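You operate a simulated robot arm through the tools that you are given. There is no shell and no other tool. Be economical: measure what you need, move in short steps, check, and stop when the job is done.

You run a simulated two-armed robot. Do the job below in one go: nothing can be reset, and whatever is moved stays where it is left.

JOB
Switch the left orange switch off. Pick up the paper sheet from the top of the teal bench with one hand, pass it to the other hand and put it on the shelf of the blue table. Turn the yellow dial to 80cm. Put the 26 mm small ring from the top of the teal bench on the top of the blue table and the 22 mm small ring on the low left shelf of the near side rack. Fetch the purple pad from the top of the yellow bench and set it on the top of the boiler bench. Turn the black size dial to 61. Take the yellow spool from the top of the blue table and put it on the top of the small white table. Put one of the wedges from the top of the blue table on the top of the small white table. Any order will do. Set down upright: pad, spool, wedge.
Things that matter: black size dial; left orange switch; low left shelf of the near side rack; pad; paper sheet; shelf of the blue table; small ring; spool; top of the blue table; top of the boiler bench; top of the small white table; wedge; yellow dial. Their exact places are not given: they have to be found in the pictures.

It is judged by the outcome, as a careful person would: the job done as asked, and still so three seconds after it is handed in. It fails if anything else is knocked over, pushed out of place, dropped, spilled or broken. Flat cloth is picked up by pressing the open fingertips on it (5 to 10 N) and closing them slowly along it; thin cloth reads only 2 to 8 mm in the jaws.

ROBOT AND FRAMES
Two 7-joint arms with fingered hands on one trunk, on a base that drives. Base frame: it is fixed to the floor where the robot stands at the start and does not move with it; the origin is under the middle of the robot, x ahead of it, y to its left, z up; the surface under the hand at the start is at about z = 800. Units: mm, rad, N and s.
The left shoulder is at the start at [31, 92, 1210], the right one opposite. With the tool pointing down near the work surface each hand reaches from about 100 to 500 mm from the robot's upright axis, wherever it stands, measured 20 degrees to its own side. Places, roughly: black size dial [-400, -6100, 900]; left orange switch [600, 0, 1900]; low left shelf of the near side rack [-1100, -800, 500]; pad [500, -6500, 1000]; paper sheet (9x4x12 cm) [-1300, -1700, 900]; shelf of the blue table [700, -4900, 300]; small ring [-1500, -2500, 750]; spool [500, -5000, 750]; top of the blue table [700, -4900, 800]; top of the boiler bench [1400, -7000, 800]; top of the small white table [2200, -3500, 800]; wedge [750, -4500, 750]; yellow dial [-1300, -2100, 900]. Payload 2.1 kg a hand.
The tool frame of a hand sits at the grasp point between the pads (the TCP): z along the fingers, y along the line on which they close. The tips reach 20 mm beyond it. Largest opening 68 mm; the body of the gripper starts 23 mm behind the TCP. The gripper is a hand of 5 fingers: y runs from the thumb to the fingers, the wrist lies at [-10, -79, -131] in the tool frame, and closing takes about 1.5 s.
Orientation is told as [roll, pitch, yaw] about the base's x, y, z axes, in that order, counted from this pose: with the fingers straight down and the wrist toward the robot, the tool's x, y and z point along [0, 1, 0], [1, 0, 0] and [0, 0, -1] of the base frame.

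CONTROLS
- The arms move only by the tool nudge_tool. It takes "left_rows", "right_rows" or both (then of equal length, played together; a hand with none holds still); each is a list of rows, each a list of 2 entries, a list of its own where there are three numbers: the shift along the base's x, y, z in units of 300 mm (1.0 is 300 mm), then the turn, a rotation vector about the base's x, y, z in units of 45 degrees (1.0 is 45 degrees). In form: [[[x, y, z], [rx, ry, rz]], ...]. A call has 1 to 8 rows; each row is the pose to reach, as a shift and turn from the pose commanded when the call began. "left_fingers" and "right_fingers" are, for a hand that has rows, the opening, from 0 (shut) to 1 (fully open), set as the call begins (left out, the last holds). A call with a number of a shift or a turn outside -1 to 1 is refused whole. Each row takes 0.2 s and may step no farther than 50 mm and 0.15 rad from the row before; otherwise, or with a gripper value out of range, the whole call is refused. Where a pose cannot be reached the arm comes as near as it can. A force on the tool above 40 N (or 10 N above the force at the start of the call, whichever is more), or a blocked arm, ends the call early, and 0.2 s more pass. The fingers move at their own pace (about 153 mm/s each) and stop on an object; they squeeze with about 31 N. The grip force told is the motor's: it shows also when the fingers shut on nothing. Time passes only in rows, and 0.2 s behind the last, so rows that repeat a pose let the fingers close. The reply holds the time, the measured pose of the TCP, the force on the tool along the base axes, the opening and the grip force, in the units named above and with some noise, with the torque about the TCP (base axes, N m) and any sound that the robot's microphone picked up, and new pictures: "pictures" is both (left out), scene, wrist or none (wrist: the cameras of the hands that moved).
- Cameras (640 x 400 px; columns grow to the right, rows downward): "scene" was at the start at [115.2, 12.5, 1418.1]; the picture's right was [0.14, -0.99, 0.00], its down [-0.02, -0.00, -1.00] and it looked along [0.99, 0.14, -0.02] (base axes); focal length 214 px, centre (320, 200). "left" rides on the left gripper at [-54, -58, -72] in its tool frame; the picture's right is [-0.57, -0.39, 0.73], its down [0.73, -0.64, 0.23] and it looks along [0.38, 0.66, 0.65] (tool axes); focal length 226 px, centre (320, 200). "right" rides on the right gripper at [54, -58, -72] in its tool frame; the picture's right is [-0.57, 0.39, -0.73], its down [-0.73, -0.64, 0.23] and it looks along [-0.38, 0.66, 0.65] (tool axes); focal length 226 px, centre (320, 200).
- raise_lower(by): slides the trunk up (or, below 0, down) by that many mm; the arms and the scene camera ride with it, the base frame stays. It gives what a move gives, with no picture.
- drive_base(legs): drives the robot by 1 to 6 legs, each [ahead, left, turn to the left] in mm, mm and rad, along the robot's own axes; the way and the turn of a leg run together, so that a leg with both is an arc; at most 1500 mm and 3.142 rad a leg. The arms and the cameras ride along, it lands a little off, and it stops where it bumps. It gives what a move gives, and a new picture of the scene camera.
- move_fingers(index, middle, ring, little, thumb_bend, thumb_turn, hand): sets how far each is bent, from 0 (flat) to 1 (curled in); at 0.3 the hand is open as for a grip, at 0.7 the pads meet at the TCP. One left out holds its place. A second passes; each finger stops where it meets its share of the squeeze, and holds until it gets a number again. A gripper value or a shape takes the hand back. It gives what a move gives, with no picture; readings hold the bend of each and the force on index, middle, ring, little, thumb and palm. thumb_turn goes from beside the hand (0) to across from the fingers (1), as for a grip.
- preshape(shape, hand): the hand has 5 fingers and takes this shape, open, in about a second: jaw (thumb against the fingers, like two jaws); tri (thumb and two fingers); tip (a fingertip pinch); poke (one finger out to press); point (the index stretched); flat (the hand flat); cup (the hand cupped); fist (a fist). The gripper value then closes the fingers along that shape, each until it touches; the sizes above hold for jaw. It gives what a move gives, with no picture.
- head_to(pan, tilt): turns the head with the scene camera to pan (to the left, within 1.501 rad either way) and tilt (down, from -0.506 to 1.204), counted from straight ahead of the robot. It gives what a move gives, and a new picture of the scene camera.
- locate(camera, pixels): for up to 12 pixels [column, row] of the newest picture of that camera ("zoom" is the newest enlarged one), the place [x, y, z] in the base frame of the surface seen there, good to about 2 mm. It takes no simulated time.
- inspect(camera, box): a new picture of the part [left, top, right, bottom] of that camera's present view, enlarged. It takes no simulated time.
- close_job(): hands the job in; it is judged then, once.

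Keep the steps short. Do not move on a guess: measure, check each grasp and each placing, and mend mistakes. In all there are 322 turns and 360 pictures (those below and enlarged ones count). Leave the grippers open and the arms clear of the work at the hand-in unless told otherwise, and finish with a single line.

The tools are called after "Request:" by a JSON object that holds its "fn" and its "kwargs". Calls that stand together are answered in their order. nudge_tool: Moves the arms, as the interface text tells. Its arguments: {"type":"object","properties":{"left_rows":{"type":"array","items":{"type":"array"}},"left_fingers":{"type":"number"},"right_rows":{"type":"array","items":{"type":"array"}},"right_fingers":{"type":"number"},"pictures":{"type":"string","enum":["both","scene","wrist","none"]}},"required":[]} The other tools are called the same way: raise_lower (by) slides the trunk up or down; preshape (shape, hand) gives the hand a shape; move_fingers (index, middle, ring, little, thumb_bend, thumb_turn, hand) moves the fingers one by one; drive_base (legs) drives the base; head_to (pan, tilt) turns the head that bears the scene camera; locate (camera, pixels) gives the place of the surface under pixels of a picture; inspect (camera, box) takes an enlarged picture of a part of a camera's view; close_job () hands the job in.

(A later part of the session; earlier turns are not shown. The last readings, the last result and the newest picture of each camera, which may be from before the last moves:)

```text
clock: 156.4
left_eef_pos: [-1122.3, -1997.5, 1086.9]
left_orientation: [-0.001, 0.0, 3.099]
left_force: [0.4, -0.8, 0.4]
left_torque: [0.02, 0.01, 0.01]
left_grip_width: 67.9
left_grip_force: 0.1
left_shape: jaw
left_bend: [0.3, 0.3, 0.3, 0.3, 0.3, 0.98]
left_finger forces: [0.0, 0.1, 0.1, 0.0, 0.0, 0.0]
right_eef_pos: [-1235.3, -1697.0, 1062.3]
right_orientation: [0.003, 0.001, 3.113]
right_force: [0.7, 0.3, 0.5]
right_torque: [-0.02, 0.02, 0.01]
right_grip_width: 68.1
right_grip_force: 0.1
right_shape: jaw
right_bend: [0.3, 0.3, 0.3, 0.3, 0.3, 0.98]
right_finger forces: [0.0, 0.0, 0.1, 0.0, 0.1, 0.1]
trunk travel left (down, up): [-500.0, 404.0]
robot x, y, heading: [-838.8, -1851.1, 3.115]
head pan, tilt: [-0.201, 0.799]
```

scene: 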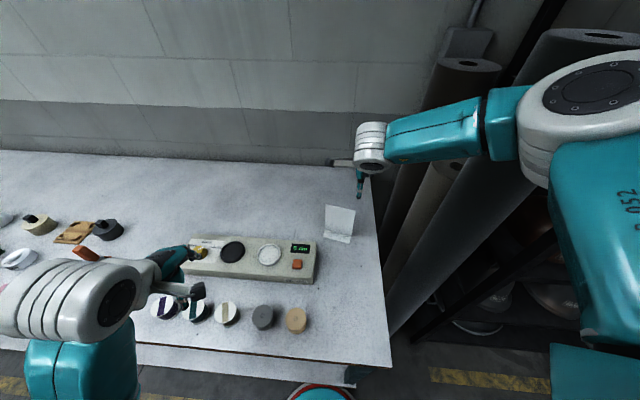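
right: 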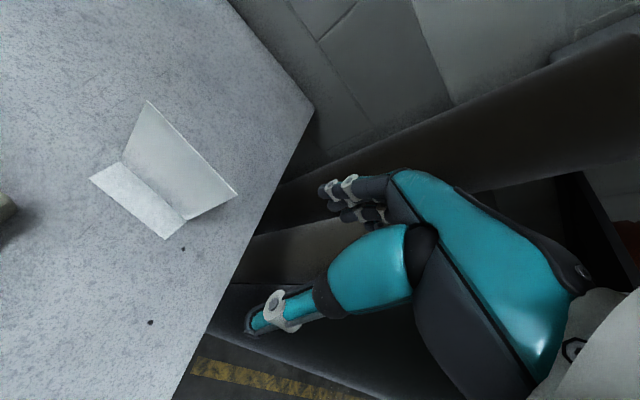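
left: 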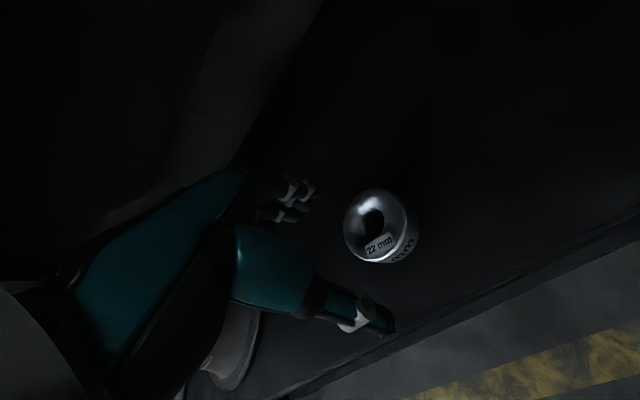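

That works. Now forward and down toward the paper, with the yaw turned gradually.

Request:
{"fn": "nudge_tool", "kwargs": {"right_rows": [[[-0.06, 0.005, -0.05], [0, 0, -0.1]], [[-0.12, 0.01, -0.1], [0, 0, -0.25]], [[-0.18, 0.015, -0.15], [0, 0, -0.4]], [[-0.24, 0.023, -0.19], [0, 0, -0.52]], [[-0.25, 0.023, -0.2], [0, 0, -0.63]]], "pictures": "wrist"}}

```text
clock: 157.6
left_eef_pos: [-1122.6, -1997.3, 1085.4]
left_orientation: [0.0, -0.001, 3.099]
left_force: [-0.4, -0.1, -0.8]
left_torque: [-0.01, -0.02, -0.01]
left_grip_width: 67.5
left_grip_force: 0.1
left_shape: jaw
left_bend: [0.3, 0.3, 0.3, 0.3, 0.3, 0.98]
left_finger forces: [0.0, 0.0, 0.0, 0.0, 0.0, 0.0]
right_eef_pos: [-1250.2, -1652.2, 1058.9]
right_orientation: [0.002, 0.002, 2.615]
right_force: [0.5, 0.3, -0.5]
right_torque: [-0.02, 0.02, 0.02]
right_grip_width: 68.0
right_grip_force: 0.1
right_shape: jaw
right_bend: [0.3, 0.3, 0.3, 0.3, 0.3, 0.98]
right_finger forces: [0.0, 0.0, 0.1, 0.1, 0.0, 0.0]
right hand out of reach, approached as far as the arm can: row 1, 2, 3, 4, 5
trunk travel left (down, up): [-500.0, 404.0]
robot x, y, heading: [-839.5, -1855.1, 3.108]
head pan, tilt: [-0.201, 0.799]
```

right: 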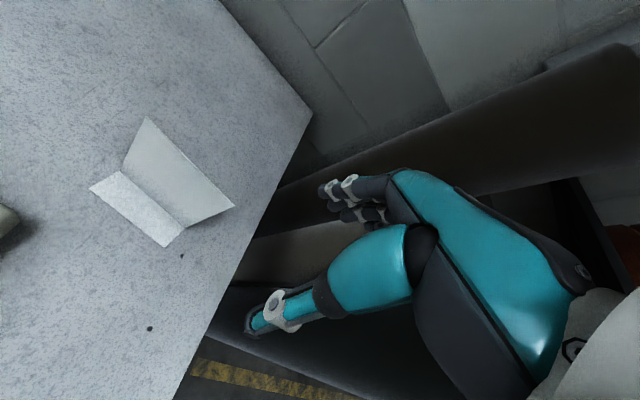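

The right arm can't take this yaw here. With the robot turned to heading 2.617 the left hand can grasp with no relative yaw. I tuck the right hand and check the rolls' position first.

Request:
{"fn": "nudge_tool", "kwargs": {"right_rows": [[[0.08, 0, 0.02], [0, 0, 0.13]], [[0.2, 0, 0.05], [0, 0, 0.26]], [[0.33, 0, 0.05], [0, 0, 0.39]], [[0.45, -0.05, 0.05], [0, 0, 0.52]], [[0.55, -0.12, 0.05], [0, 0, 0.63]]], "pictures": "scene"}}

Request:
{"fn": "locate", "kwargs": {"camera": "scene", "pixels": [[480, 90], [430, 180], [420, 260], [600, 50], [520, 100], [460, 230], [400, 310], [560, 120]]}}

```text
clock: 158.8
left_eef_pos: [-1123.2, -1998.2, 1085.5]
left_orientation: [0.0, 0.0, 3.098]
left_force: [-0.1, 1.0, -0.1]
left_torque: [-0.01, 0.01, 0.0]
left_grip_width: 67.8
left_grip_force: 0.0
left_shape: jaw
left_bend: [0.3, 0.3, 0.3, 0.3, 0.3, 0.98]
left_finger forces: [0.0, 0.0, 0.0, 0.0, 0.1, 0.1]
right_eef_pos: [-1106.9, -1685.9, 1065.9]
right_orientation: [0.004, 0.002, 3.113]
right_force: [-0.2, -1.1, -0.1]
right_torque: [-0.03, 0.01, -0.03]
right_grip_width: 67.8
right_grip_force: 0.0
right_shape: jaw
right_bend: [0.3, 0.3, 0.3, 0.3, 0.3, 0.98]
right_finger forces: [0.1, 0.1, 0.0, 0.1, 0.0, 0.0]
right hand out of reach, approached as far as the arm can: row 5
trunk travel left (down, up): [-500.0, 404.0]
robot x, y, heading: [-838.1, -1852.4, 3.113]
head pan, tilt: [-0.201, 0.799]
```

scene: 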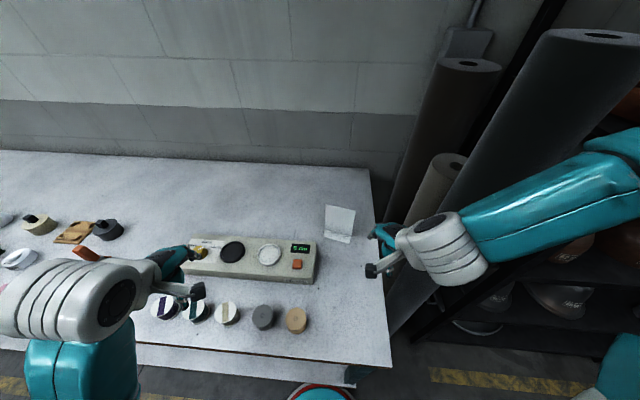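

```text
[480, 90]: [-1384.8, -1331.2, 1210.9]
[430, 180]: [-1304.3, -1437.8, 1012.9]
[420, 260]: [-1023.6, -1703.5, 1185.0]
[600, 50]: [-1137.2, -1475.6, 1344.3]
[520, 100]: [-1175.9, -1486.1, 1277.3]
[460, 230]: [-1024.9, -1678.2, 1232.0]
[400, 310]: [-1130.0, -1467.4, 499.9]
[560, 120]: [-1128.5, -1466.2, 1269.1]
```

Request:
{"fn": "drive_base", "kwargs": {"legs": [[-15, 0, 0], [0, 0, -0.495], [25, -35, 0]]}}

Request:
{"fn": "inspect", "kwargs": {"camera": "scene", "box": [240, 150, 440, 300]}}

```text
clock: 161.7
left_eef_pos: [-1133.6, -1828.8, 1085.5]
left_orientation: [-0.001, -0.002, 2.648]
left_force: [-0.4, 1.1, -0.8]
left_torque: [-0.02, -0.02, 0.02]
left_grip_width: 67.9
left_grip_force: 0.0
left_shape: jaw
left_bend: [0.3, 0.3, 0.3, 0.3, 0.3, 0.98]
left_finger forces: [0.0, 0.0, 0.0, 0.1, 0.0, 0.0]
right_eef_pos: [-984.1, -1554.3, 1067.1]
right_orientation: [0.003, 0.002, 2.664]
right_force: [0.5, 0.0, 1.0]
right_torque: [0.02, 0.0, 0.03]
right_grip_width: 68.1
right_grip_force: 0.1
right_shape: jaw
right_bend: [0.3, 0.3, 0.3, 0.3, 0.3, 0.98]
right_finger forces: [0.1, 0.0, 0.0, 0.1, 0.0, 0.0]
trunk travel left (down, up): [-500.0, 404.0]
robot x, y, heading: [-816.9, -1825.6, 2.662]
head pan, tilt: [-0.201, 0.799]
stopped in leg 3: the robot was blocked; the commanded pose is now the measured one
```

scene: 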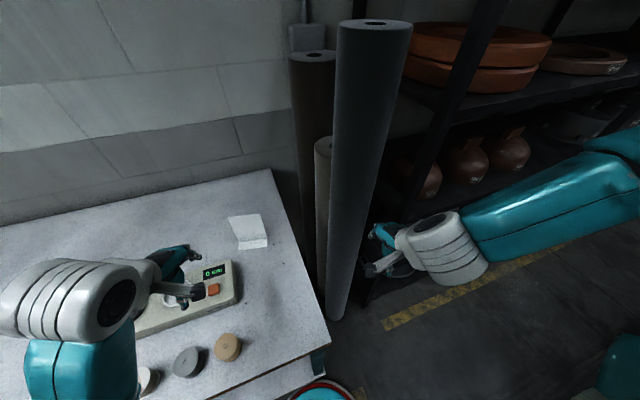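

```text
2.67 times, centred on (340, 225) of scene
```

zoom: 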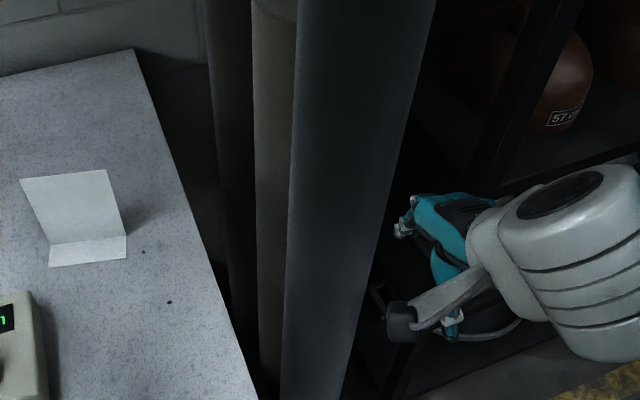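

Robot at (-817,-1826), heading 2.66; paper is ~500 ahead, 107 left. I pitch the left hand fingers 0.3 rad forward to gain reach and move above the paper.

Request:
{"fn": "nudge_tool", "kwargs": {"left_rows": [[[-0.09, 0.08, 0], [0.03, 0.05, 0]], [[-0.19, 0.16, 0], [0.06, 0.1, 0]], [[-0.29, 0.24, -0.02], [0.1, 0.17, 0]], [[-0.39, 0.32, -0.05], [0.13, 0.22, 0]], [[-0.49, 0.4, -0.09], [0.16, 0.28, 0]], [[-0.57, 0.455, -0.15], [0.19, 0.33, 0]]], "pictures": "both"}}

```text
clock: 163.1
left_eef_pos: [-1303.7, -1691.6, 1040.7]
left_orientation: [-0.01, -0.3, 2.651]
left_force: [-0.1, 1.2, -0.4]
left_torque: [-0.03, 0.04, -0.01]
left_grip_width: 67.9
left_grip_force: 0.1
left_shape: jaw
left_bend: [0.3, 0.3, 0.3, 0.3, 0.3, 0.98]
left_finger forces: [0.1, 0.1, 0.1, 0.1, 0.0, 0.0]
right_eef_pos: [-983.5, -1553.1, 1066.4]
right_orientation: [0.003, 0.001, 2.666]
right_force: [-0.5, -0.6, -0.4]
right_torque: [0.02, 0.03, -0.04]
right_grip_width: 68.0
right_grip_force: 0.1
right_shape: jaw
right_bend: [0.3, 0.3, 0.3, 0.3, 0.3, 0.98]
right_finger forces: [0.0, 0.0, 0.0, 0.1, 0.1, 0.1]
trunk travel left (down, up): [-500.0, 404.0]
robot x, y, heading: [-815.7, -1825.4, 2.664]
head pan, tilt: [-0.201, 0.799]
```

scene: 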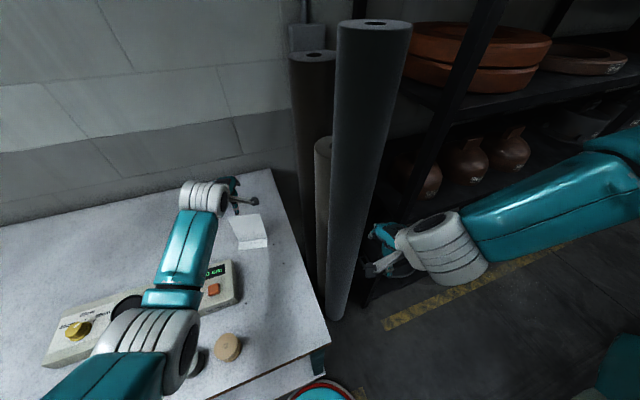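
left: 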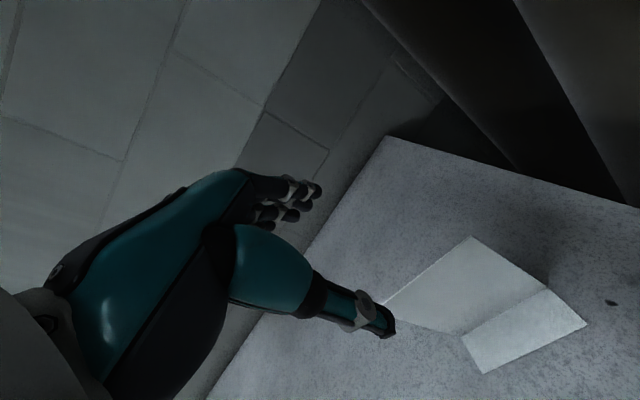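

Reached. Now I descend ~88 mm straight down with a small correction, in three steps, then look.

Request:
{"fn": "nudge_tool", "kwargs": {"left_rows": [[[-0.015, 0.008, -0.1], [0, 0, 0]], [[-0.018, 0.01, -0.2], [0, 0, 0]], [[-0.018, 0.01, -0.29], [0, 0, 0]]], "pictures": "both"}}

Request:
{"fn": "inspect", "kwargs": {"camera": "scene", "box": [170, 150, 310, 270]}}

```text
clock: 163.9
left_eef_pos: [-1310.1, -1687.3, 952.9]
left_orientation: [-0.009, -0.298, 2.649]
left_force: [0.8, 0.0, -0.1]
left_torque: [0.02, 0.0, 0.01]
left_grip_width: 68.0
left_grip_force: 0.1
left_shape: jaw
left_bend: [0.3, 0.3, 0.3, 0.3, 0.3, 0.98]
left_finger forces: [0.0, 0.0, 0.0, 0.0, 0.0, 0.1]
right_eef_pos: [-983.6, -1552.8, 1066.5]
right_orientation: [0.003, 0.002, 2.664]
right_force: [0.2, -0.1, -0.1]
right_torque: [0.01, 0.01, 0.02]
right_grip_width: 67.8
right_grip_force: 0.1
right_shape: jaw
right_bend: [0.3, 0.3, 0.3, 0.3, 0.3, 0.98]
right_finger forces: [0.1, 0.0, 0.1, 0.0, 0.0, 0.0]
trunk travel left (down, up): [-500.0, 404.0]
robot x, y, heading: [-814.9, -1819.8, 2.665]
head pan, tilt: [-0.201, 0.799]
```

scene: 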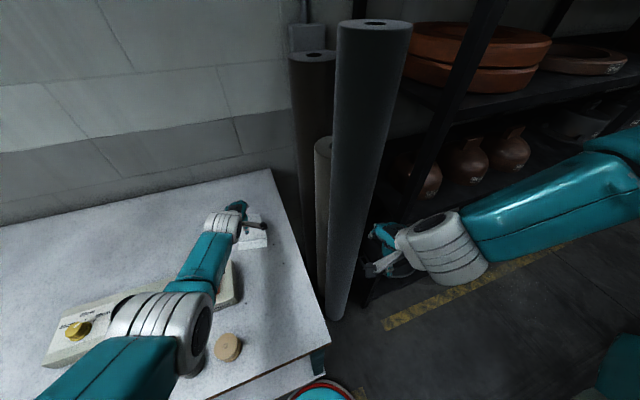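
left: 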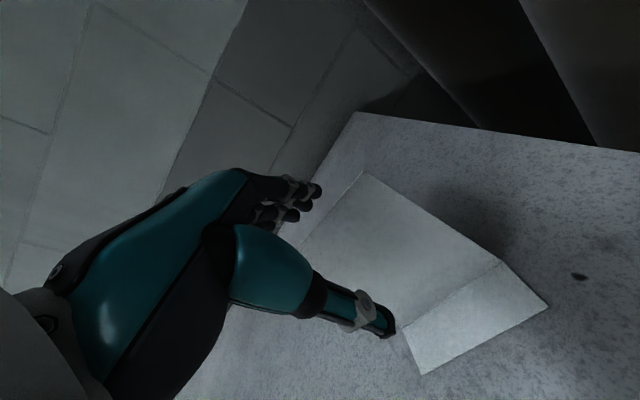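

```text
3.33 times, centred on (240, 210) of scene
```

zoom: 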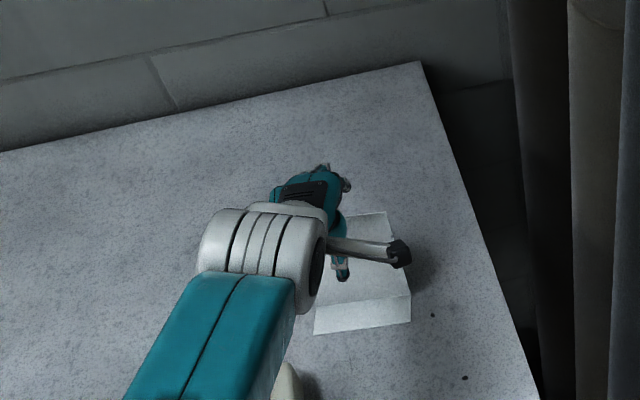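

Thumb in front, fingers behind the sheet. Lower 8 mm and close.

Request:
{"fn": "nudge_tool", "kwargs": {"left_rows": [[[0, 0.01, -0.027], [0, 0, 0]], [[0, 0.01, -0.027], [0, 0, 0]]], "pictures": "none"}}

Request:
{"fn": "nudge_tool", "kwargs": {"left_rows": [[[0, 0, 0], [0, 0, 0]], [[0, 0, 0], [0, 0, 0]], [[0, 0, 0], [0, 0, 0]], [[0, 0, 0], [0, 0, 0]], [[0, 0, 0], [0, 0, 0]], [[0, 0, 0], [0, 0, 0]], [[0, 0, 0], [0, 0, 0]], [[0, 0, 0], [0, 0, 0]]], "left_fingers": 0.0, "pictures": "wrist"}}

```text
clock: 164.5
left_eef_pos: [-1310.3, -1684.5, 944.2]
left_orientation: [-0.009, -0.298, 2.648]
left_force: [-0.4, 0.7, -0.2]
left_torque: [0.0, -0.03, 0.01]
left_grip_width: 67.9
left_grip_force: 0.0
left_shape: jaw
left_bend: [0.3, 0.3, 0.3, 0.3, 0.3, 0.98]
left_finger forces: [0.1, 0.1, 0.1, 0.1, 0.0, 0.1]
right_eef_pos: [-982.6, -1552.3, 1066.7]
right_orientation: [0.003, 0.003, 2.663]
right_force: [-0.2, 0.1, -0.5]
right_torque: [-0.02, -0.01, 0.0]
right_grip_width: 67.9
right_grip_force: 0.0
right_shape: jaw
right_bend: [0.3, 0.3, 0.3, 0.3, 0.3, 0.98]
right_finger forces: [0.1, 0.0, 0.0, 0.0, 0.0, 0.0]
trunk travel left (down, up): [-500.0, 404.0]
robot x, y, heading: [-817.6, -1822.1, 2.664]
head pan, tilt: [-0.201, 0.799]
```

```text
clock: 166.3
left_eef_pos: [-1309.4, -1683.7, 944.0]
left_orientation: [-0.009, -0.299, 2.65]
left_force: [-0.1, -1.0, 2.8]
left_torque: [-0.08, -0.05, -0.05]
left_grip_width: 0.3
left_grip_force: 31.3
left_shape: jaw
left_bend: [0.7, 0.7, 0.7, 0.7, 0.7, 1.0]
left_finger forces: [18.0, 7.0, 3.2, 0.6, 28.8, 0.0]
right_eef_pos: [-983.5, -1553.8, 1065.7]
right_orientation: [0.004, 0.002, 2.664]
right_force: [0.1, -0.4, -0.2]
right_torque: [-0.01, 0.03, -0.02]
right_grip_width: 68.0
right_grip_force: 0.0
right_shape: jaw
right_bend: [0.3, 0.3, 0.3, 0.3, 0.3, 0.98]
right_finger forces: [0.1, 0.0, 0.0, 0.1, 0.0, 0.0]
trunk travel left (down, up): [-500.0, 404.0]
robot x, y, heading: [-813.8, -1820.7, 2.663]
head pan, tilt: [-0.201, 0.799]
```

left: 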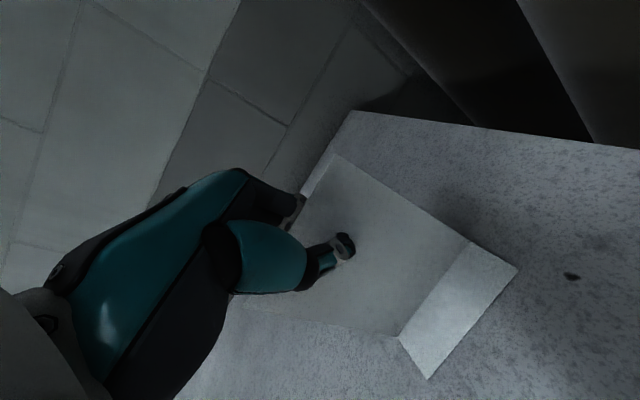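

The sheet is between thumb and fingers. I lift it and check.

Request:
{"fn": "nudge_tool", "kwargs": {"left_rows": [[[0, 0, 0.06], [0, 0, 0]], [[0.02, 0, 0.18], [0, 0, 0]], [[0.1, -0.03, 0.3], [0, 0, 0]], [[0.2, -0.06, 0.4], [0, 0, 0]], [[0.3, -0.1, 0.48], [0, 0, 0]]], "pictures": "both"}}

```text
clock: 167.5
left_eef_pos: [-1218.8, -1715.0, 1090.3]
left_orientation: [-0.008, -0.297, 2.648]
left_force: [-0.5, 0.0, -0.1]
left_torque: [-0.02, 0.0, -0.01]
left_grip_width: 0.0
left_grip_force: 30.8
left_shape: jaw
left_bend: [0.7, 0.71, 0.7, 0.7, 0.81, 0.91]
left_finger forces: [25.4, 0.1, 0.1, 0.1, 25.3, 0.1]
right_eef_pos: [-982.8, -1554.1, 1066.3]
right_orientation: [0.004, 0.003, 2.662]
right_force: [0.0, 0.3, 0.3]
right_torque: [0.0, 0.0, 0.01]
right_grip_width: 67.8
right_grip_force: 0.0
right_shape: jaw
right_bend: [0.3, 0.3, 0.3, 0.3, 0.3, 0.98]
right_finger forces: [0.0, 0.0, 0.1, 0.1, 0.0, 0.0]
trunk travel left (down, up): [-500.0, 404.0]
robot x, y, heading: [-815.5, -1822.5, 2.664]
head pan, tilt: [-0.201, 0.799]
```

scene: 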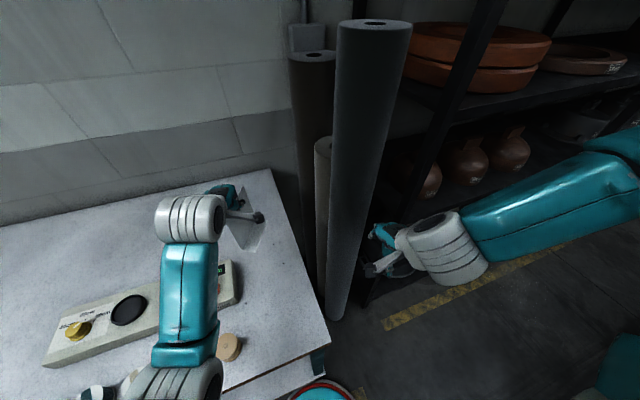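
left: 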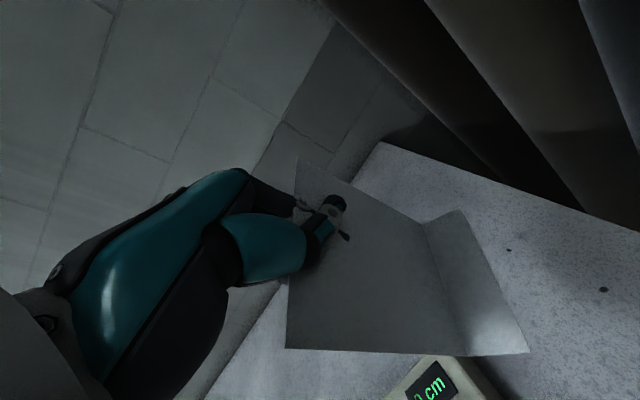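

Sheet lifted. I back away from the bench for room, then bring the sheet in front of the chest.

Request:
{"fn": "drive_base", "kwargs": {"legs": [[-250, 0, 0]]}}

Request:
{"fn": "head_to", "kwargs": {"pan": 0.1, "tilt": 0.7}}

```text
clock: 169.3
left_eef_pos: [-995.5, -1831.8, 1090.7]
left_orientation: [-0.009, -0.299, 2.65]
left_force: [0.4, 0.0, -0.5]
left_torque: [-0.03, 0.0, 0.02]
left_grip_width: 0.0
left_grip_force: 31.1
left_shape: jaw
left_bend: [0.7, 0.71, 0.7, 0.7, 0.81, 0.91]
left_finger forces: [25.3, 0.1, 0.0, 0.1, 25.4, 0.0]
right_eef_pos: [-760.1, -1669.4, 1066.6]
right_orientation: [0.003, 0.001, 2.663]
right_force: [-1.0, 0.4, -0.2]
right_torque: [0.01, -0.02, -0.01]
right_grip_width: 67.9
right_grip_force: 0.0
right_shape: jaw
right_bend: [0.3, 0.3, 0.3, 0.3, 0.3, 0.98]
right_finger forces: [0.0, 0.1, 0.1, 0.0, 0.0, 0.0]
trunk travel left (down, up): [-500.0, 404.0]
robot x, y, heading: [-596.3, -1940.5, 2.666]
head pan, tilt: [-0.201, 0.799]
```

scene: 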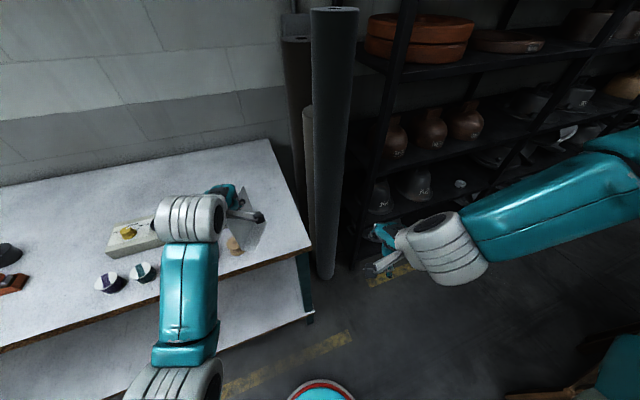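

```text
clock: 170.1
left_eef_pos: [-995.2, -1830.3, 1090.4]
left_orientation: [-0.009, -0.299, 2.649]
left_force: [-0.2, -0.1, -0.1]
left_torque: [-0.03, 0.03, 0.01]
left_grip_width: 0.0
left_grip_force: 31.5
left_shape: jaw
left_bend: [0.7, 0.71, 0.7, 0.7, 0.81, 0.91]
left_finger forces: [25.3, 0.0, 0.0, 0.0, 25.3, 0.1]
right_eef_pos: [-758.7, -1669.0, 1066.1]
right_orientation: [0.004, 0.001, 2.662]
right_force: [0.3, 0.1, -0.1]
right_torque: [0.01, -0.01, -0.03]
right_grip_width: 67.9
right_grip_force: 0.1
right_shape: jaw
right_bend: [0.3, 0.3, 0.3, 0.3, 0.3, 0.98]
right_finger forces: [0.1, 0.0, 0.0, 0.1, 0.1, 0.0]
trunk travel left (down, up): [-500.0, 404.0]
robot x, y, heading: [-589.2, -1936.9, 2.659]
head pan, tilt: [0.099, 0.7]
```

scene: 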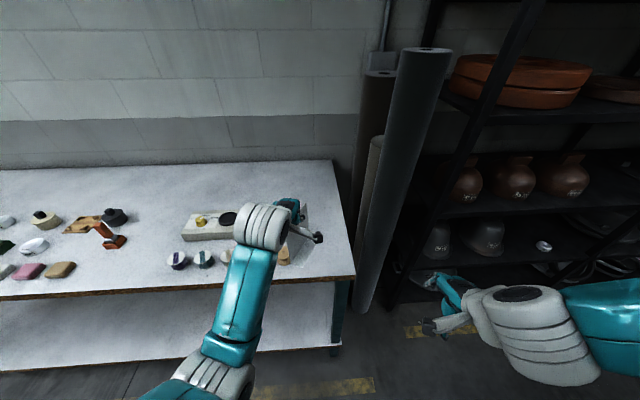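

Request:
{"fn": "inspect", "kwargs": {"camera": "left", "box": [220, 120, 560, 380]}}

Request:
{"fn": "inspect", "kwargs": {"camera": "scene", "box": [230, 180, 350, 280]}}

```text
1.54 times, centred on (390, 250) of left
```

zoom: 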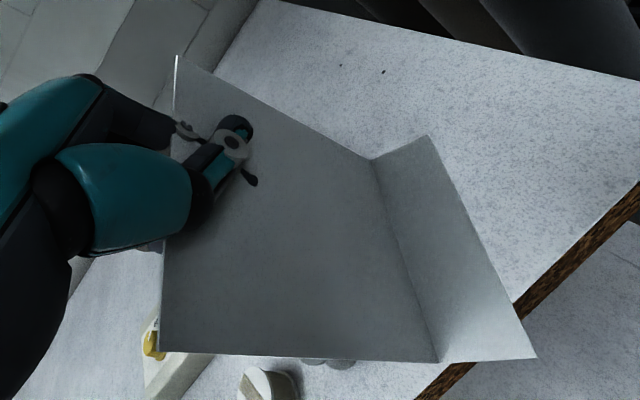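

```text
4.00 times, centred on (290, 230) of scene
```

zoom: 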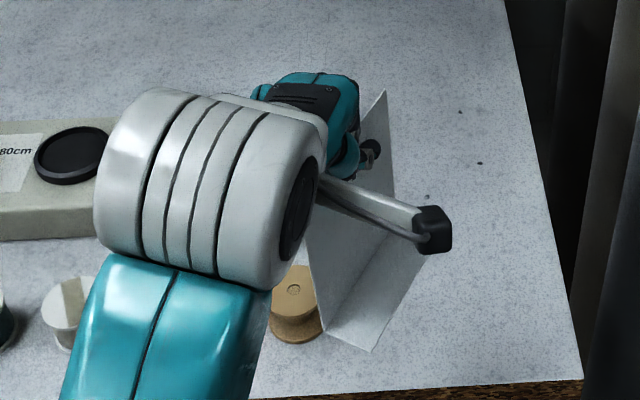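

Request:
{"fn": "inspect", "kwargs": {"camera": "left", "box": [220, 120, 560, 380]}}

Request:
{"fn": "locate", "kwargs": {"camera": "zoom", "pixels": [[178, 65], [168, 345], [435, 355], [375, 165], [428, 140], [530, 352], [290, 220], [230, 135], [300, 320], [360, 250]]}}

```text
1.54 times, centred on (390, 250) of left
```

zoom: 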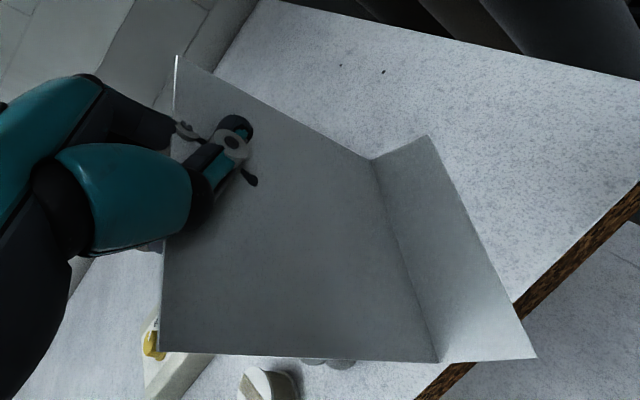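

```text
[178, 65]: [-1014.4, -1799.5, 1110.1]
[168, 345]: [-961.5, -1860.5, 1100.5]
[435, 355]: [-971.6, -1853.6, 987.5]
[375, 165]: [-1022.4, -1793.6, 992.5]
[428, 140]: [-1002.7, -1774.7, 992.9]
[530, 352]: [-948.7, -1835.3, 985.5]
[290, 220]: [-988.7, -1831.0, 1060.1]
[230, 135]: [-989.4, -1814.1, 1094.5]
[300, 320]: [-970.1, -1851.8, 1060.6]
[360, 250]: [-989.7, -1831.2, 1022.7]
```

The sheet hangs nearly vertical, its far edge pointing ahead. I'll turn the left hand ~50° clockwise and bring it closer so this free edge points right, for the right hand to take.

Request:
{"fn": "nudge_tool", "kwargs": {"left_rows": [[[0.05, 0.01, 0], [0, 0, -0.18]], [[0.1, 0.02, 0], [0, 0, -0.36]], [[0.16, 0.03, 0], [0, 0, -0.54]], [[0.21, 0.04, 0], [0, 0, -0.72]], [[0.27, 0.05, 0], [0, 0, -0.9]], [[0.32, 0.057, 0], [0, 0, -1.0]]], "pictures": "scene"}}

```text
clock: 171.5
left_eef_pos: [-900.2, -1813.1, 1088.7]
left_orientation: [-0.008, -0.298, 1.862]
left_force: [0.1, -0.7, 0.0]
left_torque: [-0.01, -0.01, 0.02]
left_grip_width: 0.0
left_grip_force: 31.8
left_shape: jaw
left_bend: [0.7, 0.71, 0.7, 0.7, 0.82, 0.89]
left_finger forces: [29.1, 0.1, 0.0, 0.1, 29.1, 0.0]
right_eef_pos: [-760.7, -1668.8, 1066.0]
right_orientation: [0.005, 0.002, 2.662]
right_force: [0.9, -0.2, -0.8]
right_torque: [0.02, -0.01, 0.0]
right_grip_width: 67.8
right_grip_force: 0.0
right_shape: jaw
right_bend: [0.3, 0.3, 0.3, 0.3, 0.3, 0.98]
right_finger forces: [0.0, 0.1, 0.0, 0.0, 0.0, 0.0]
trunk travel left (down, up): [-500.0, 404.0]
robot x, y, heading: [-592.7, -1937.0, 2.665]
head pan, tilt: [0.099, 0.7]
```

scene: 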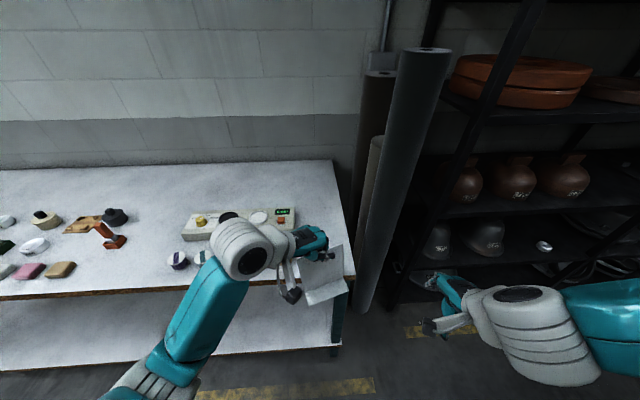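

Request:
{"fn": "inspect", "kwargs": {"camera": "scene", "box": [250, 210, 370, 320]}}

Request:
{"fn": "locate", "kwargs": {"camera": "zoom", "pixels": [[338, 135], [365, 270], [355, 200], [300, 250], [220, 190], [250, 290], [210, 330], [385, 300], [235, 350], [290, 170], [250, 175]]}}

```text
3.64 times, centred on (310, 265) of scene
```

zoom: 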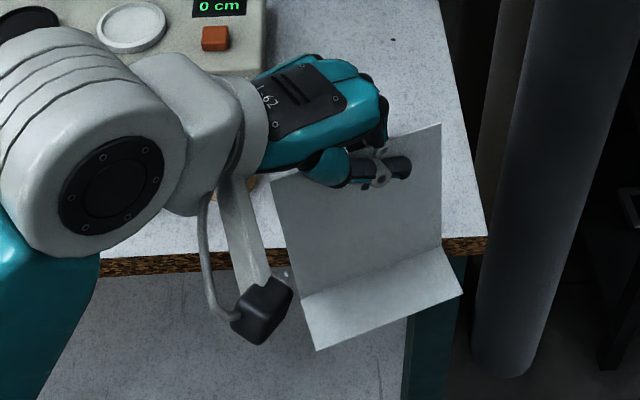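

```text
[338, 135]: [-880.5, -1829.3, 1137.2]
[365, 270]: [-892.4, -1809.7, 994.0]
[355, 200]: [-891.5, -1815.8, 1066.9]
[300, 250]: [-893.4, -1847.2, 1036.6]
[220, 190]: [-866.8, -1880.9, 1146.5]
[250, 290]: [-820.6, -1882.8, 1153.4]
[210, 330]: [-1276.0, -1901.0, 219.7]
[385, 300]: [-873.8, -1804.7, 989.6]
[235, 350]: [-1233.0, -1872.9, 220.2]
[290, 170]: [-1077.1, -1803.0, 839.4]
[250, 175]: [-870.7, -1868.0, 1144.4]
```

The sheet now faces me with its free right edge at zoom (440,130–250). I measure it.

Request:
{"fn": "locate", "kwargs": {"camera": "zoom", "pixels": [[436, 135], [436, 190], [436, 235], [400, 168], [380, 165], [400, 220], [455, 292], [320, 340], [280, 200], [375, 215]]}}

```text
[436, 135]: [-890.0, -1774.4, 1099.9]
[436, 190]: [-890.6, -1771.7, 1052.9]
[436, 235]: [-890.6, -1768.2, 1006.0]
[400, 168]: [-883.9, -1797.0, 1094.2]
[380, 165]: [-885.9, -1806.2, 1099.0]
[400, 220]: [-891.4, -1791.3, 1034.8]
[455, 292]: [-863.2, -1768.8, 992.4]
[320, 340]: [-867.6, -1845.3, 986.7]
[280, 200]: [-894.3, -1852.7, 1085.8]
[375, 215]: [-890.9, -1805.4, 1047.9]
```

Sheet plane x≈-891, right edge y≈-1770, z 992–1110. The right hand shall point along −y at z≈1045 with jaws along x. First yaw, then roll it 90° in two calls at a safe distance.

Request:
{"fn": "nudge_tool", "kwargs": {"right_rows": [[[-0.05, 0.05, 0], [0, 0, 0.15]], [[-0.1, 0.1, 0], [0, 0, 0.3]], [[-0.15, 0.15, 0], [0, 0, 0.45]], [[-0.2, 0.17, 0], [0, 0, 0.61]]], "pictures": "none"}}

Request:
{"fn": "nudge_tool", "kwargs": {"right_rows": [[[0, 0, 0], [-0.17, 0, 0]], [[0, 0, 0], [-0.34, 0, 0]], [[0, 0, 0], [-0.51, 0, 0]], [[0, 0, 0], [-0.68, 0, 0]], [[0, 0, 0], [-0.85, 0, 0]], [[0, 0, 0], [-1, 0, 0]]], "pictures": "none"}}

Request:
{"fn": "nudge_tool", "kwargs": {"right_rows": [[[0, 0, 0], [-0.17, 0, 0]], [[0, 0, 0], [-0.34, 0, 0]], [[0, 0, 0], [-0.51, 0, 0]], [[0, 0, 0], [-0.68, 0, 0]], [[0, 0, 0], [-0.85, 0, 0]], [[0, 0, 0], [-1, 0, 0]]], "pictures": "scene"}}

```text
clock: 172.5
left_eef_pos: [-900.0, -1812.3, 1086.2]
left_orientation: [-0.008, -0.299, 1.864]
left_force: [-0.2, 0.7, -0.1]
left_torque: [-0.02, 0.0, 0.05]
left_grip_width: 0.0
left_grip_force: 30.8
left_shape: jaw
left_bend: [0.7, 0.71, 0.7, 0.7, 0.82, 0.89]
left_finger forces: [29.3, 0.1, 0.0, 0.0, 29.2, 0.0]
right_eef_pos: [-819.9, -1617.5, 1067.2]
right_orientation: [0.003, 0.001, -3.138]
right_force: [0.4, -0.6, 1.1]
right_torque: [-0.01, 0.0, 0.0]
right_grip_width: 68.3
right_grip_force: 0.2
right_shape: jaw
right_bend: [0.3, 0.3, 0.3, 0.3, 0.3, 0.98]
right_finger forces: [0.0, 0.0, 0.1, 0.0, 0.1, 0.0]
trunk travel left (down, up): [-500.0, 404.0]
robot x, y, heading: [-588.9, -1935.5, 2.661]
head pan, tilt: [0.099, 0.7]
```

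```text
clock: 173.9
left_eef_pos: [-899.1, -1813.6, 1088.5]
left_orientation: [-0.008, -0.299, 1.864]
left_force: [-0.2, 0.2, -0.8]
left_torque: [0.04, 0.0, 0.03]
left_grip_width: 0.0
left_grip_force: 31.0
left_shape: jaw
left_bend: [0.7, 0.71, 0.7, 0.7, 0.82, 0.89]
left_finger forces: [29.2, 0.0, 0.0, 0.0, 29.3, 0.0]
right_eef_pos: [-819.3, -1616.8, 1066.4]
right_orientation: [0.791, 0.001, -3.14]
right_force: [0.5, -0.3, 0.1]
right_torque: [0.01, 0.02, 0.0]
right_grip_width: 67.9
right_grip_force: 0.0
right_shape: jaw
right_bend: [0.3, 0.3, 0.3, 0.3, 0.3, 0.98]
right_finger forces: [0.0, 0.0, 0.0, 0.1, 0.0, 0.1]
trunk travel left (down, up): [-500.0, 404.0]
robot x, y, heading: [-593.5, -1937.7, 2.665]
head pan, tilt: [0.099, 0.7]
```

```text
clock: 175.3
left_eef_pos: [-899.2, -1814.4, 1088.3]
left_orientation: [-0.008, -0.299, 1.864]
left_force: [0.2, -0.1, -0.4]
left_torque: [0.02, -0.03, 0.05]
left_grip_width: 0.0
left_grip_force: 31.1
left_shape: jaw
left_bend: [0.7, 0.71, 0.7, 0.7, 0.82, 0.89]
left_finger forces: [29.3, 0.0, 0.0, 0.0, 29.2, 0.0]
right_eef_pos: [-799.9, -1619.6, 1155.4]
right_orientation: [1.527, 0.0, -3.139]
right_force: [0.0, 0.3, 0.3]
right_torque: [0.0, 0.02, -0.01]
right_grip_width: 67.9
right_grip_force: 0.1
right_shape: jaw
right_bend: [0.3, 0.3, 0.3, 0.3, 0.3, 0.98]
right_finger forces: [0.1, 0.1, 0.0, 0.0, 0.1, 0.0]
right hand out of reach, approached as far as the arm can: row 1, 2, 3, 4, 5, 6
trunk travel left (down, up): [-500.0, 404.0]
robot x, y, heading: [-594.2, -1935.6, 2.664]
head pan, tilt: [0.099, 0.7]
```

scene: 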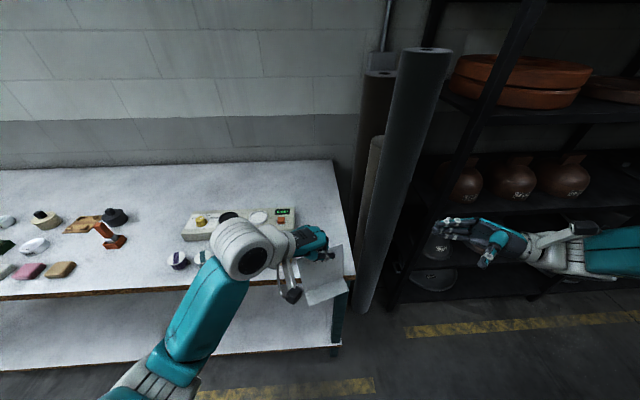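

The right hand is rolled at z=1155. I move it in front of the sheet's edge and see how low it gets.

Request:
{"fn": "nudge_tool", "kwargs": {"right_rows": [[[-0.1, 0.0, 0], [0, 0, 0]], [[-0.2, 0, -0.05], [0, 0, 0]], [[-0.3, -0.05, -0.15], [0, 0, 0]], [[-0.3, -0.15, -0.25], [0, 0, 0]]], "pictures": "scene"}}

```text
clock: 176.3
left_eef_pos: [-899.1, -1813.6, 1088.4]
left_orientation: [-0.01, -0.298, 1.864]
left_force: [-0.7, 0.2, 0.4]
left_torque: [0.0, -0.01, 0.01]
left_grip_width: 0.0
left_grip_force: 30.6
left_shape: jaw
left_bend: [0.7, 0.71, 0.7, 0.7, 0.82, 0.89]
left_finger forces: [29.2, 0.1, 0.0, 0.0, 29.4, 0.0]
right_eef_pos: [-845.3, -1686.4, 1147.1]
right_orientation: [1.521, -0.003, -3.139]
right_force: [-0.5, -0.7, -0.9]
right_torque: [-0.02, 0.01, 0.01]
right_grip_width: 67.8
right_grip_force: 0.2
right_shape: jaw
right_bend: [0.3, 0.3, 0.3, 0.3, 0.3, 0.98]
right_finger forces: [0.0, 0.0, 0.1, 0.0, 0.1, 0.0]
right hand out of reach, approached as far as the arm can: row 1, 2, 3, 4
trunk travel left (down, up): [-500.0, 404.0]
robot x, y, heading: [-588.7, -1938.2, 2.667]
head pan, tilt: [0.099, 0.7]
```

scene: 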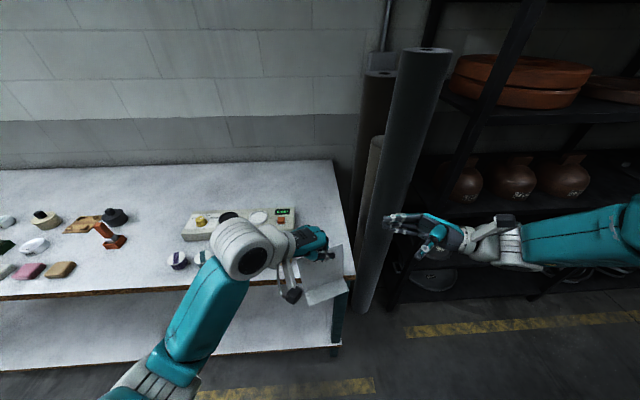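

I bring the sheet to the right hand instead: left hand up 100 mm and toward the robot 46 mm.

Request:
{"fn": "nudge_tool", "kwargs": {"left_rows": [[[0.03, 0.0, 0.1], [0, 0, 0]], [[0.06, 0, 0.2], [0, 0, 0]], [[0.1, 0, 0.28], [0, 0, 0]], [[0.153, 0.0, 0.34], [0, 0, 0]], [[0.153, 0.1, 0.34], [0, 0, 0]]], "pictures": "scene"}}

Request:
{"fn": "inspect", "kwargs": {"camera": "scene", "box": [250, 160, 470, 320]}}

```text
clock: 177.5
left_eef_pos: [-854.5, -1785.0, 1191.4]
left_orientation: [-0.007, -0.296, 1.863]
left_force: [-0.2, 0.4, 0.4]
left_torque: [0.0, -0.04, 0.02]
left_grip_width: 0.0
left_grip_force: 30.7
left_shape: jaw
left_bend: [0.7, 0.71, 0.7, 0.7, 0.83, 0.89]
left_finger forces: [30.6, 0.0, 0.0, 0.0, 30.7, 0.0]
right_eef_pos: [-845.2, -1684.1, 1147.7]
right_orientation: [1.522, 0.0, -3.139]
right_force: [0.4, 0.6, -0.4]
right_torque: [-0.01, 0.0, -0.02]
right_grip_width: 68.0
right_grip_force: 0.0
right_shape: jaw
right_bend: [0.3, 0.3, 0.3, 0.3, 0.3, 0.98]
right_finger forces: [0.0, 0.0, 0.0, 0.0, 0.0, 0.0]
trunk travel left (down, up): [-500.0, 404.0]
robot x, y, heading: [-589.4, -1939.4, 2.664]
head pan, tilt: [0.099, 0.7]
```

scene: 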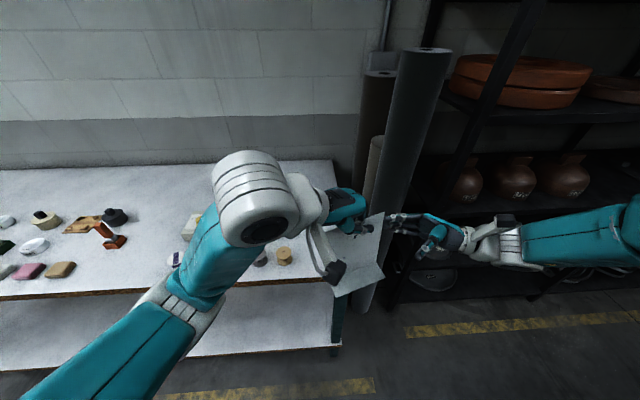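

```text
2.50 times, centred on (360, 240) of scene
```

zoom: 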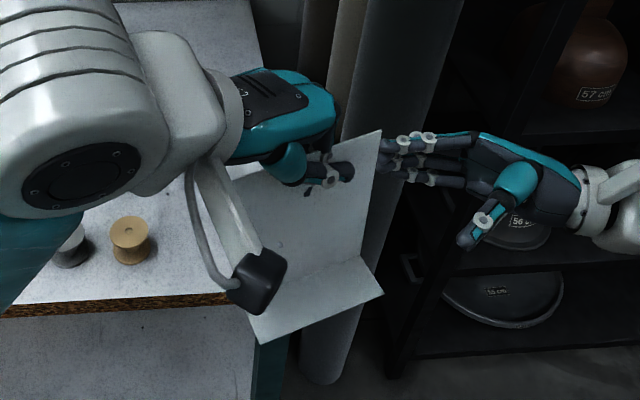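

Request:
{"fn": "locate", "kwargs": {"camera": "zoom", "pixels": [[378, 150], [375, 200], [368, 250], [385, 150], [395, 165], [465, 240], [482, 220], [345, 172], [350, 280], [260, 180], [330, 220]]}}

```text
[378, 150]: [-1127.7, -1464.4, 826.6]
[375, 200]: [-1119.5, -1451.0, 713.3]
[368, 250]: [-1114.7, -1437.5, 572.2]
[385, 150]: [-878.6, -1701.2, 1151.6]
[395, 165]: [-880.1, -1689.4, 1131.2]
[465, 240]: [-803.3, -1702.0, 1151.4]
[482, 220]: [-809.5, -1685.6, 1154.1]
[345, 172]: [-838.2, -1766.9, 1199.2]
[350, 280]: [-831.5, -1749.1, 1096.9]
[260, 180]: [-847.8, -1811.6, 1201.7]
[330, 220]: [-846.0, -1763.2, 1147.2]
```

Right fingers (x≈-879) and thumb (x≈-803) straddle the sheet plane (x≈-846). I slide the sheet 55 mm further between them.

Request:
{"fn": "nudge_tool", "kwargs": {"left_rows": [[[0, 0.07, 0], [0, 0, 0]], [[0, 0.13, 0], [0, 0, 0]], [[0, 0.185, 0], [0, 0, 0]]], "pictures": "none"}}

Request:
{"fn": "inspect", "kwargs": {"camera": "scene", "box": [280, 170, 460, 310]}}

```text
clock: 178.3
left_eef_pos: [-854.6, -1727.9, 1192.1]
left_orientation: [-0.009, -0.299, 1.862]
left_force: [-0.1, -0.3, 0.0]
left_torque: [0.06, -0.01, -0.02]
left_grip_width: 0.0
left_grip_force: 30.9
left_shape: jaw
left_bend: [0.71, 0.71, 0.7, 0.7, 0.83, 0.89]
left_finger forces: [31.0, 0.0, 0.1, 0.1, 31.0, 0.0]
right_eef_pos: [-845.7, -1685.0, 1148.8]
right_orientation: [1.522, 0.0, -3.141]
right_force: [-0.4, 0.2, -0.5]
right_torque: [0.02, -0.02, -0.04]
right_grip_width: 68.0
right_grip_force: 0.1
right_shape: jaw
right_bend: [0.3, 0.3, 0.3, 0.3, 0.3, 0.98]
right_finger forces: [0.0, 0.1, 0.0, 0.1, 0.0, 0.1]
trunk travel left (down, up): [-500.0, 404.0]
robot x, y, heading: [-591.0, -1936.1, 2.662]
head pan, tilt: [0.099, 0.7]
```

```text
2.86 times, centred on (370, 240) of scene
```

zoom: 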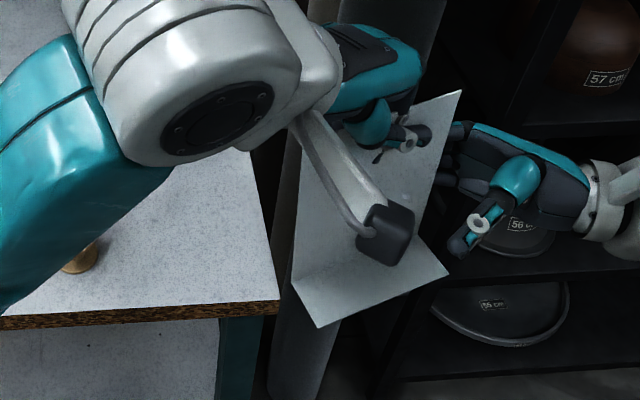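

Request:
{"fn": "nudge_tool", "kwargs": {"left_rows": [[[0, 0.03, 0], [0, 0, 0]], [[0, 0.03, 0], [0, 0, 0]]], "pictures": "none"}}

Request:
{"fn": "nudge_tool", "kwargs": {"right_rows": [[[0, 0, 0], [0, 0, 0]], [[0, 0, 0], [0, 0, 0]], [[0, 0, 0], [0, 0, 0]], [[0, 0, 0], [0, 0, 0]], [[0, 0, 0], [0, 0, 0]], [[0, 0, 0], [0, 0, 0]], [[0, 0, 0], [0, 0, 0]], [[0, 0, 0], [0, 0, 0]]], "right_fingers": 0.0, "pictures": "wrist"}}

Request:
{"fn": "inspect", "kwargs": {"camera": "scene", "box": [280, 170, 460, 310]}}

```text
clock: 178.9
left_eef_pos: [-854.3, -1719.3, 1192.3]
left_orientation: [-0.009, -0.298, 1.864]
left_force: [0.1, -0.3, -0.1]
left_torque: [-0.01, -0.01, 0.01]
left_grip_width: 0.0
left_grip_force: 30.6
left_shape: jaw
left_bend: [0.71, 0.71, 0.7, 0.7, 0.83, 0.89]
left_finger forces: [31.0, 0.0, 0.1, 0.0, 31.1, 0.0]
right_eef_pos: [-846.1, -1684.4, 1148.0]
right_orientation: [1.522, -0.001, -3.141]
right_force: [-0.3, 0.2, -0.1]
right_torque: [-0.02, 0.0, 0.01]
right_grip_width: 67.7
right_grip_force: 0.1
right_shape: jaw
right_bend: [0.3, 0.3, 0.3, 0.3, 0.3, 0.98]
right_finger forces: [0.0, 0.1, 0.0, 0.0, 0.1, 0.0]
trunk travel left (down, up): [-500.0, 404.0]
robot x, y, heading: [-589.3, -1936.5, 2.661]
head pan, tilt: [0.099, 0.7]
```

```text
clock: 180.7
left_eef_pos: [-854.2, -1717.9, 1192.0]
left_orientation: [-0.008, -0.299, 1.864]
left_force: [0.4, 0.3, 0.6]
left_torque: [-0.04, -0.13, -0.01]
left_grip_width: 0.0
left_grip_force: 30.5
left_shape: jaw
left_bend: [0.71, 0.71, 0.7, 0.7, 0.83, 0.89]
left_finger forces: [30.4, 0.0, 0.1, 0.1, 30.6, 0.0]
right_eef_pos: [-845.5, -1685.0, 1148.1]
right_orientation: [1.524, 0.001, -3.14]
right_force: [-0.4, -0.4, 0.7]
right_torque: [0.01, 0.11, -0.01]
right_grip_width: 0.0
right_grip_force: 31.1
right_shape: jaw
right_bend: [0.7, 0.7, 0.7, 0.7, 0.63, 1.0]
right_finger forces: [14.7, 7.5, 3.7, 2.0, 27.5, 0.0]
trunk travel left (down, up): [-500.0, 404.0]
robot x, y, heading: [-593.3, -1938.6, 2.665]
head pan, tilt: [0.099, 0.7]
```

right: 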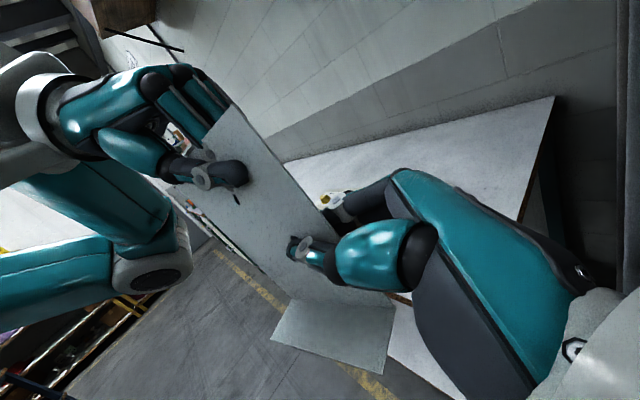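

```text
2.86 times, centred on (370, 240) of scene
```

zoom: 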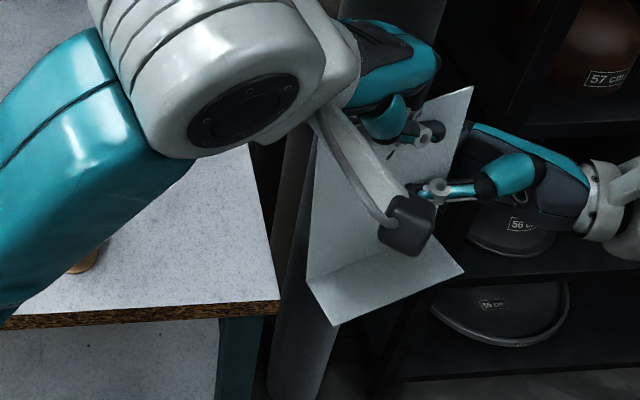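

Both hold it: right grips with all fingers. Now I open the left hand and withdraw it upward then left.

Request:
{"fn": "nudge_tool", "kwargs": {"left_rows": [[[0, 0, 0], [0, 0, 0]], [[0, 0, 0], [0, 0, 0]], [[0, 0, 0], [0, 0, 0]], [[0, 0, 0.1], [0, 0, 0]], [[0, -0.02, 0.2], [0, 0, 0]], [[0, -0.12, 0.25], [0, 0, 0]], [[0, -0.25, 0.25], [0, 0, 0]]], "left_fingers": 1.0, "pictures": "scene"}}

Request:
{"fn": "inspect", "kwargs": {"camera": "right", "box": [160, 60, 480, 400]}}

```text
clock: 182.3
left_eef_pos: [-855.0, -1795.6, 1267.5]
left_orientation: [-0.009, -0.299, 1.864]
left_force: [-1.0, 0.9, -0.2]
left_torque: [-0.01, -0.01, -0.01]
left_grip_width: 67.6
left_grip_force: 0.1
left_shape: jaw
left_bend: [0.3, 0.3, 0.3, 0.3, 0.3, 0.98]
left_finger forces: [0.0, 0.0, 0.1, 0.0, 0.0, 0.1]
right_eef_pos: [-845.3, -1685.3, 1147.3]
right_orientation: [1.522, 0.0, -3.14]
right_force: [0.5, -0.4, -1.0]
right_torque: [-0.01, 0.01, 0.0]
right_grip_width: 0.4
right_grip_force: 30.7
right_shape: jaw
right_bend: [0.71, 0.72, 0.7, 0.7, 0.78, 0.91]
right_finger forces: [26.7, 0.0, 0.0, 0.0, 26.5, 0.0]
trunk travel left (down, up): [-500.0, 404.0]
robot x, y, heading: [-592.6, -1937.2, 2.66]
head pan, tilt: [0.099, 0.7]
```

scene: 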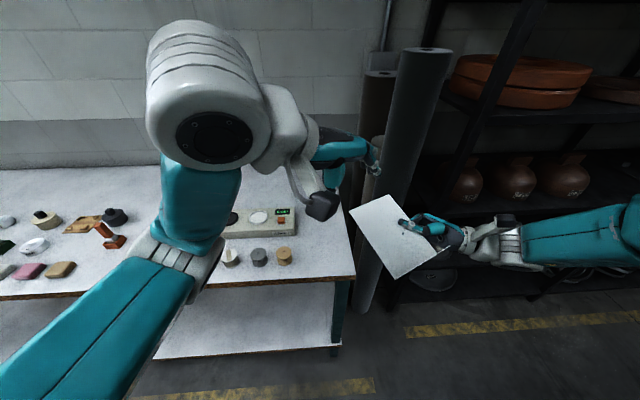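

```text
1.18 times, centred on (320, 230) of right
```

zoom: 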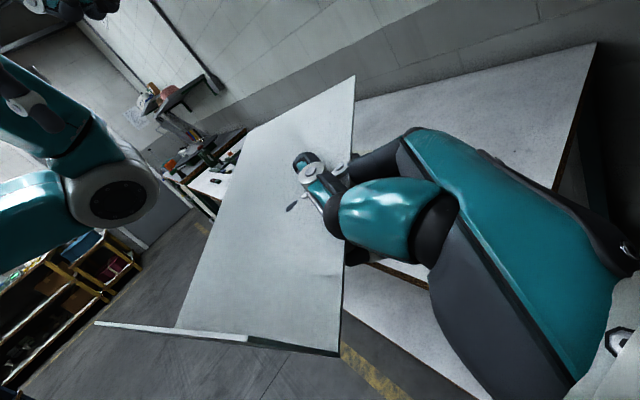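

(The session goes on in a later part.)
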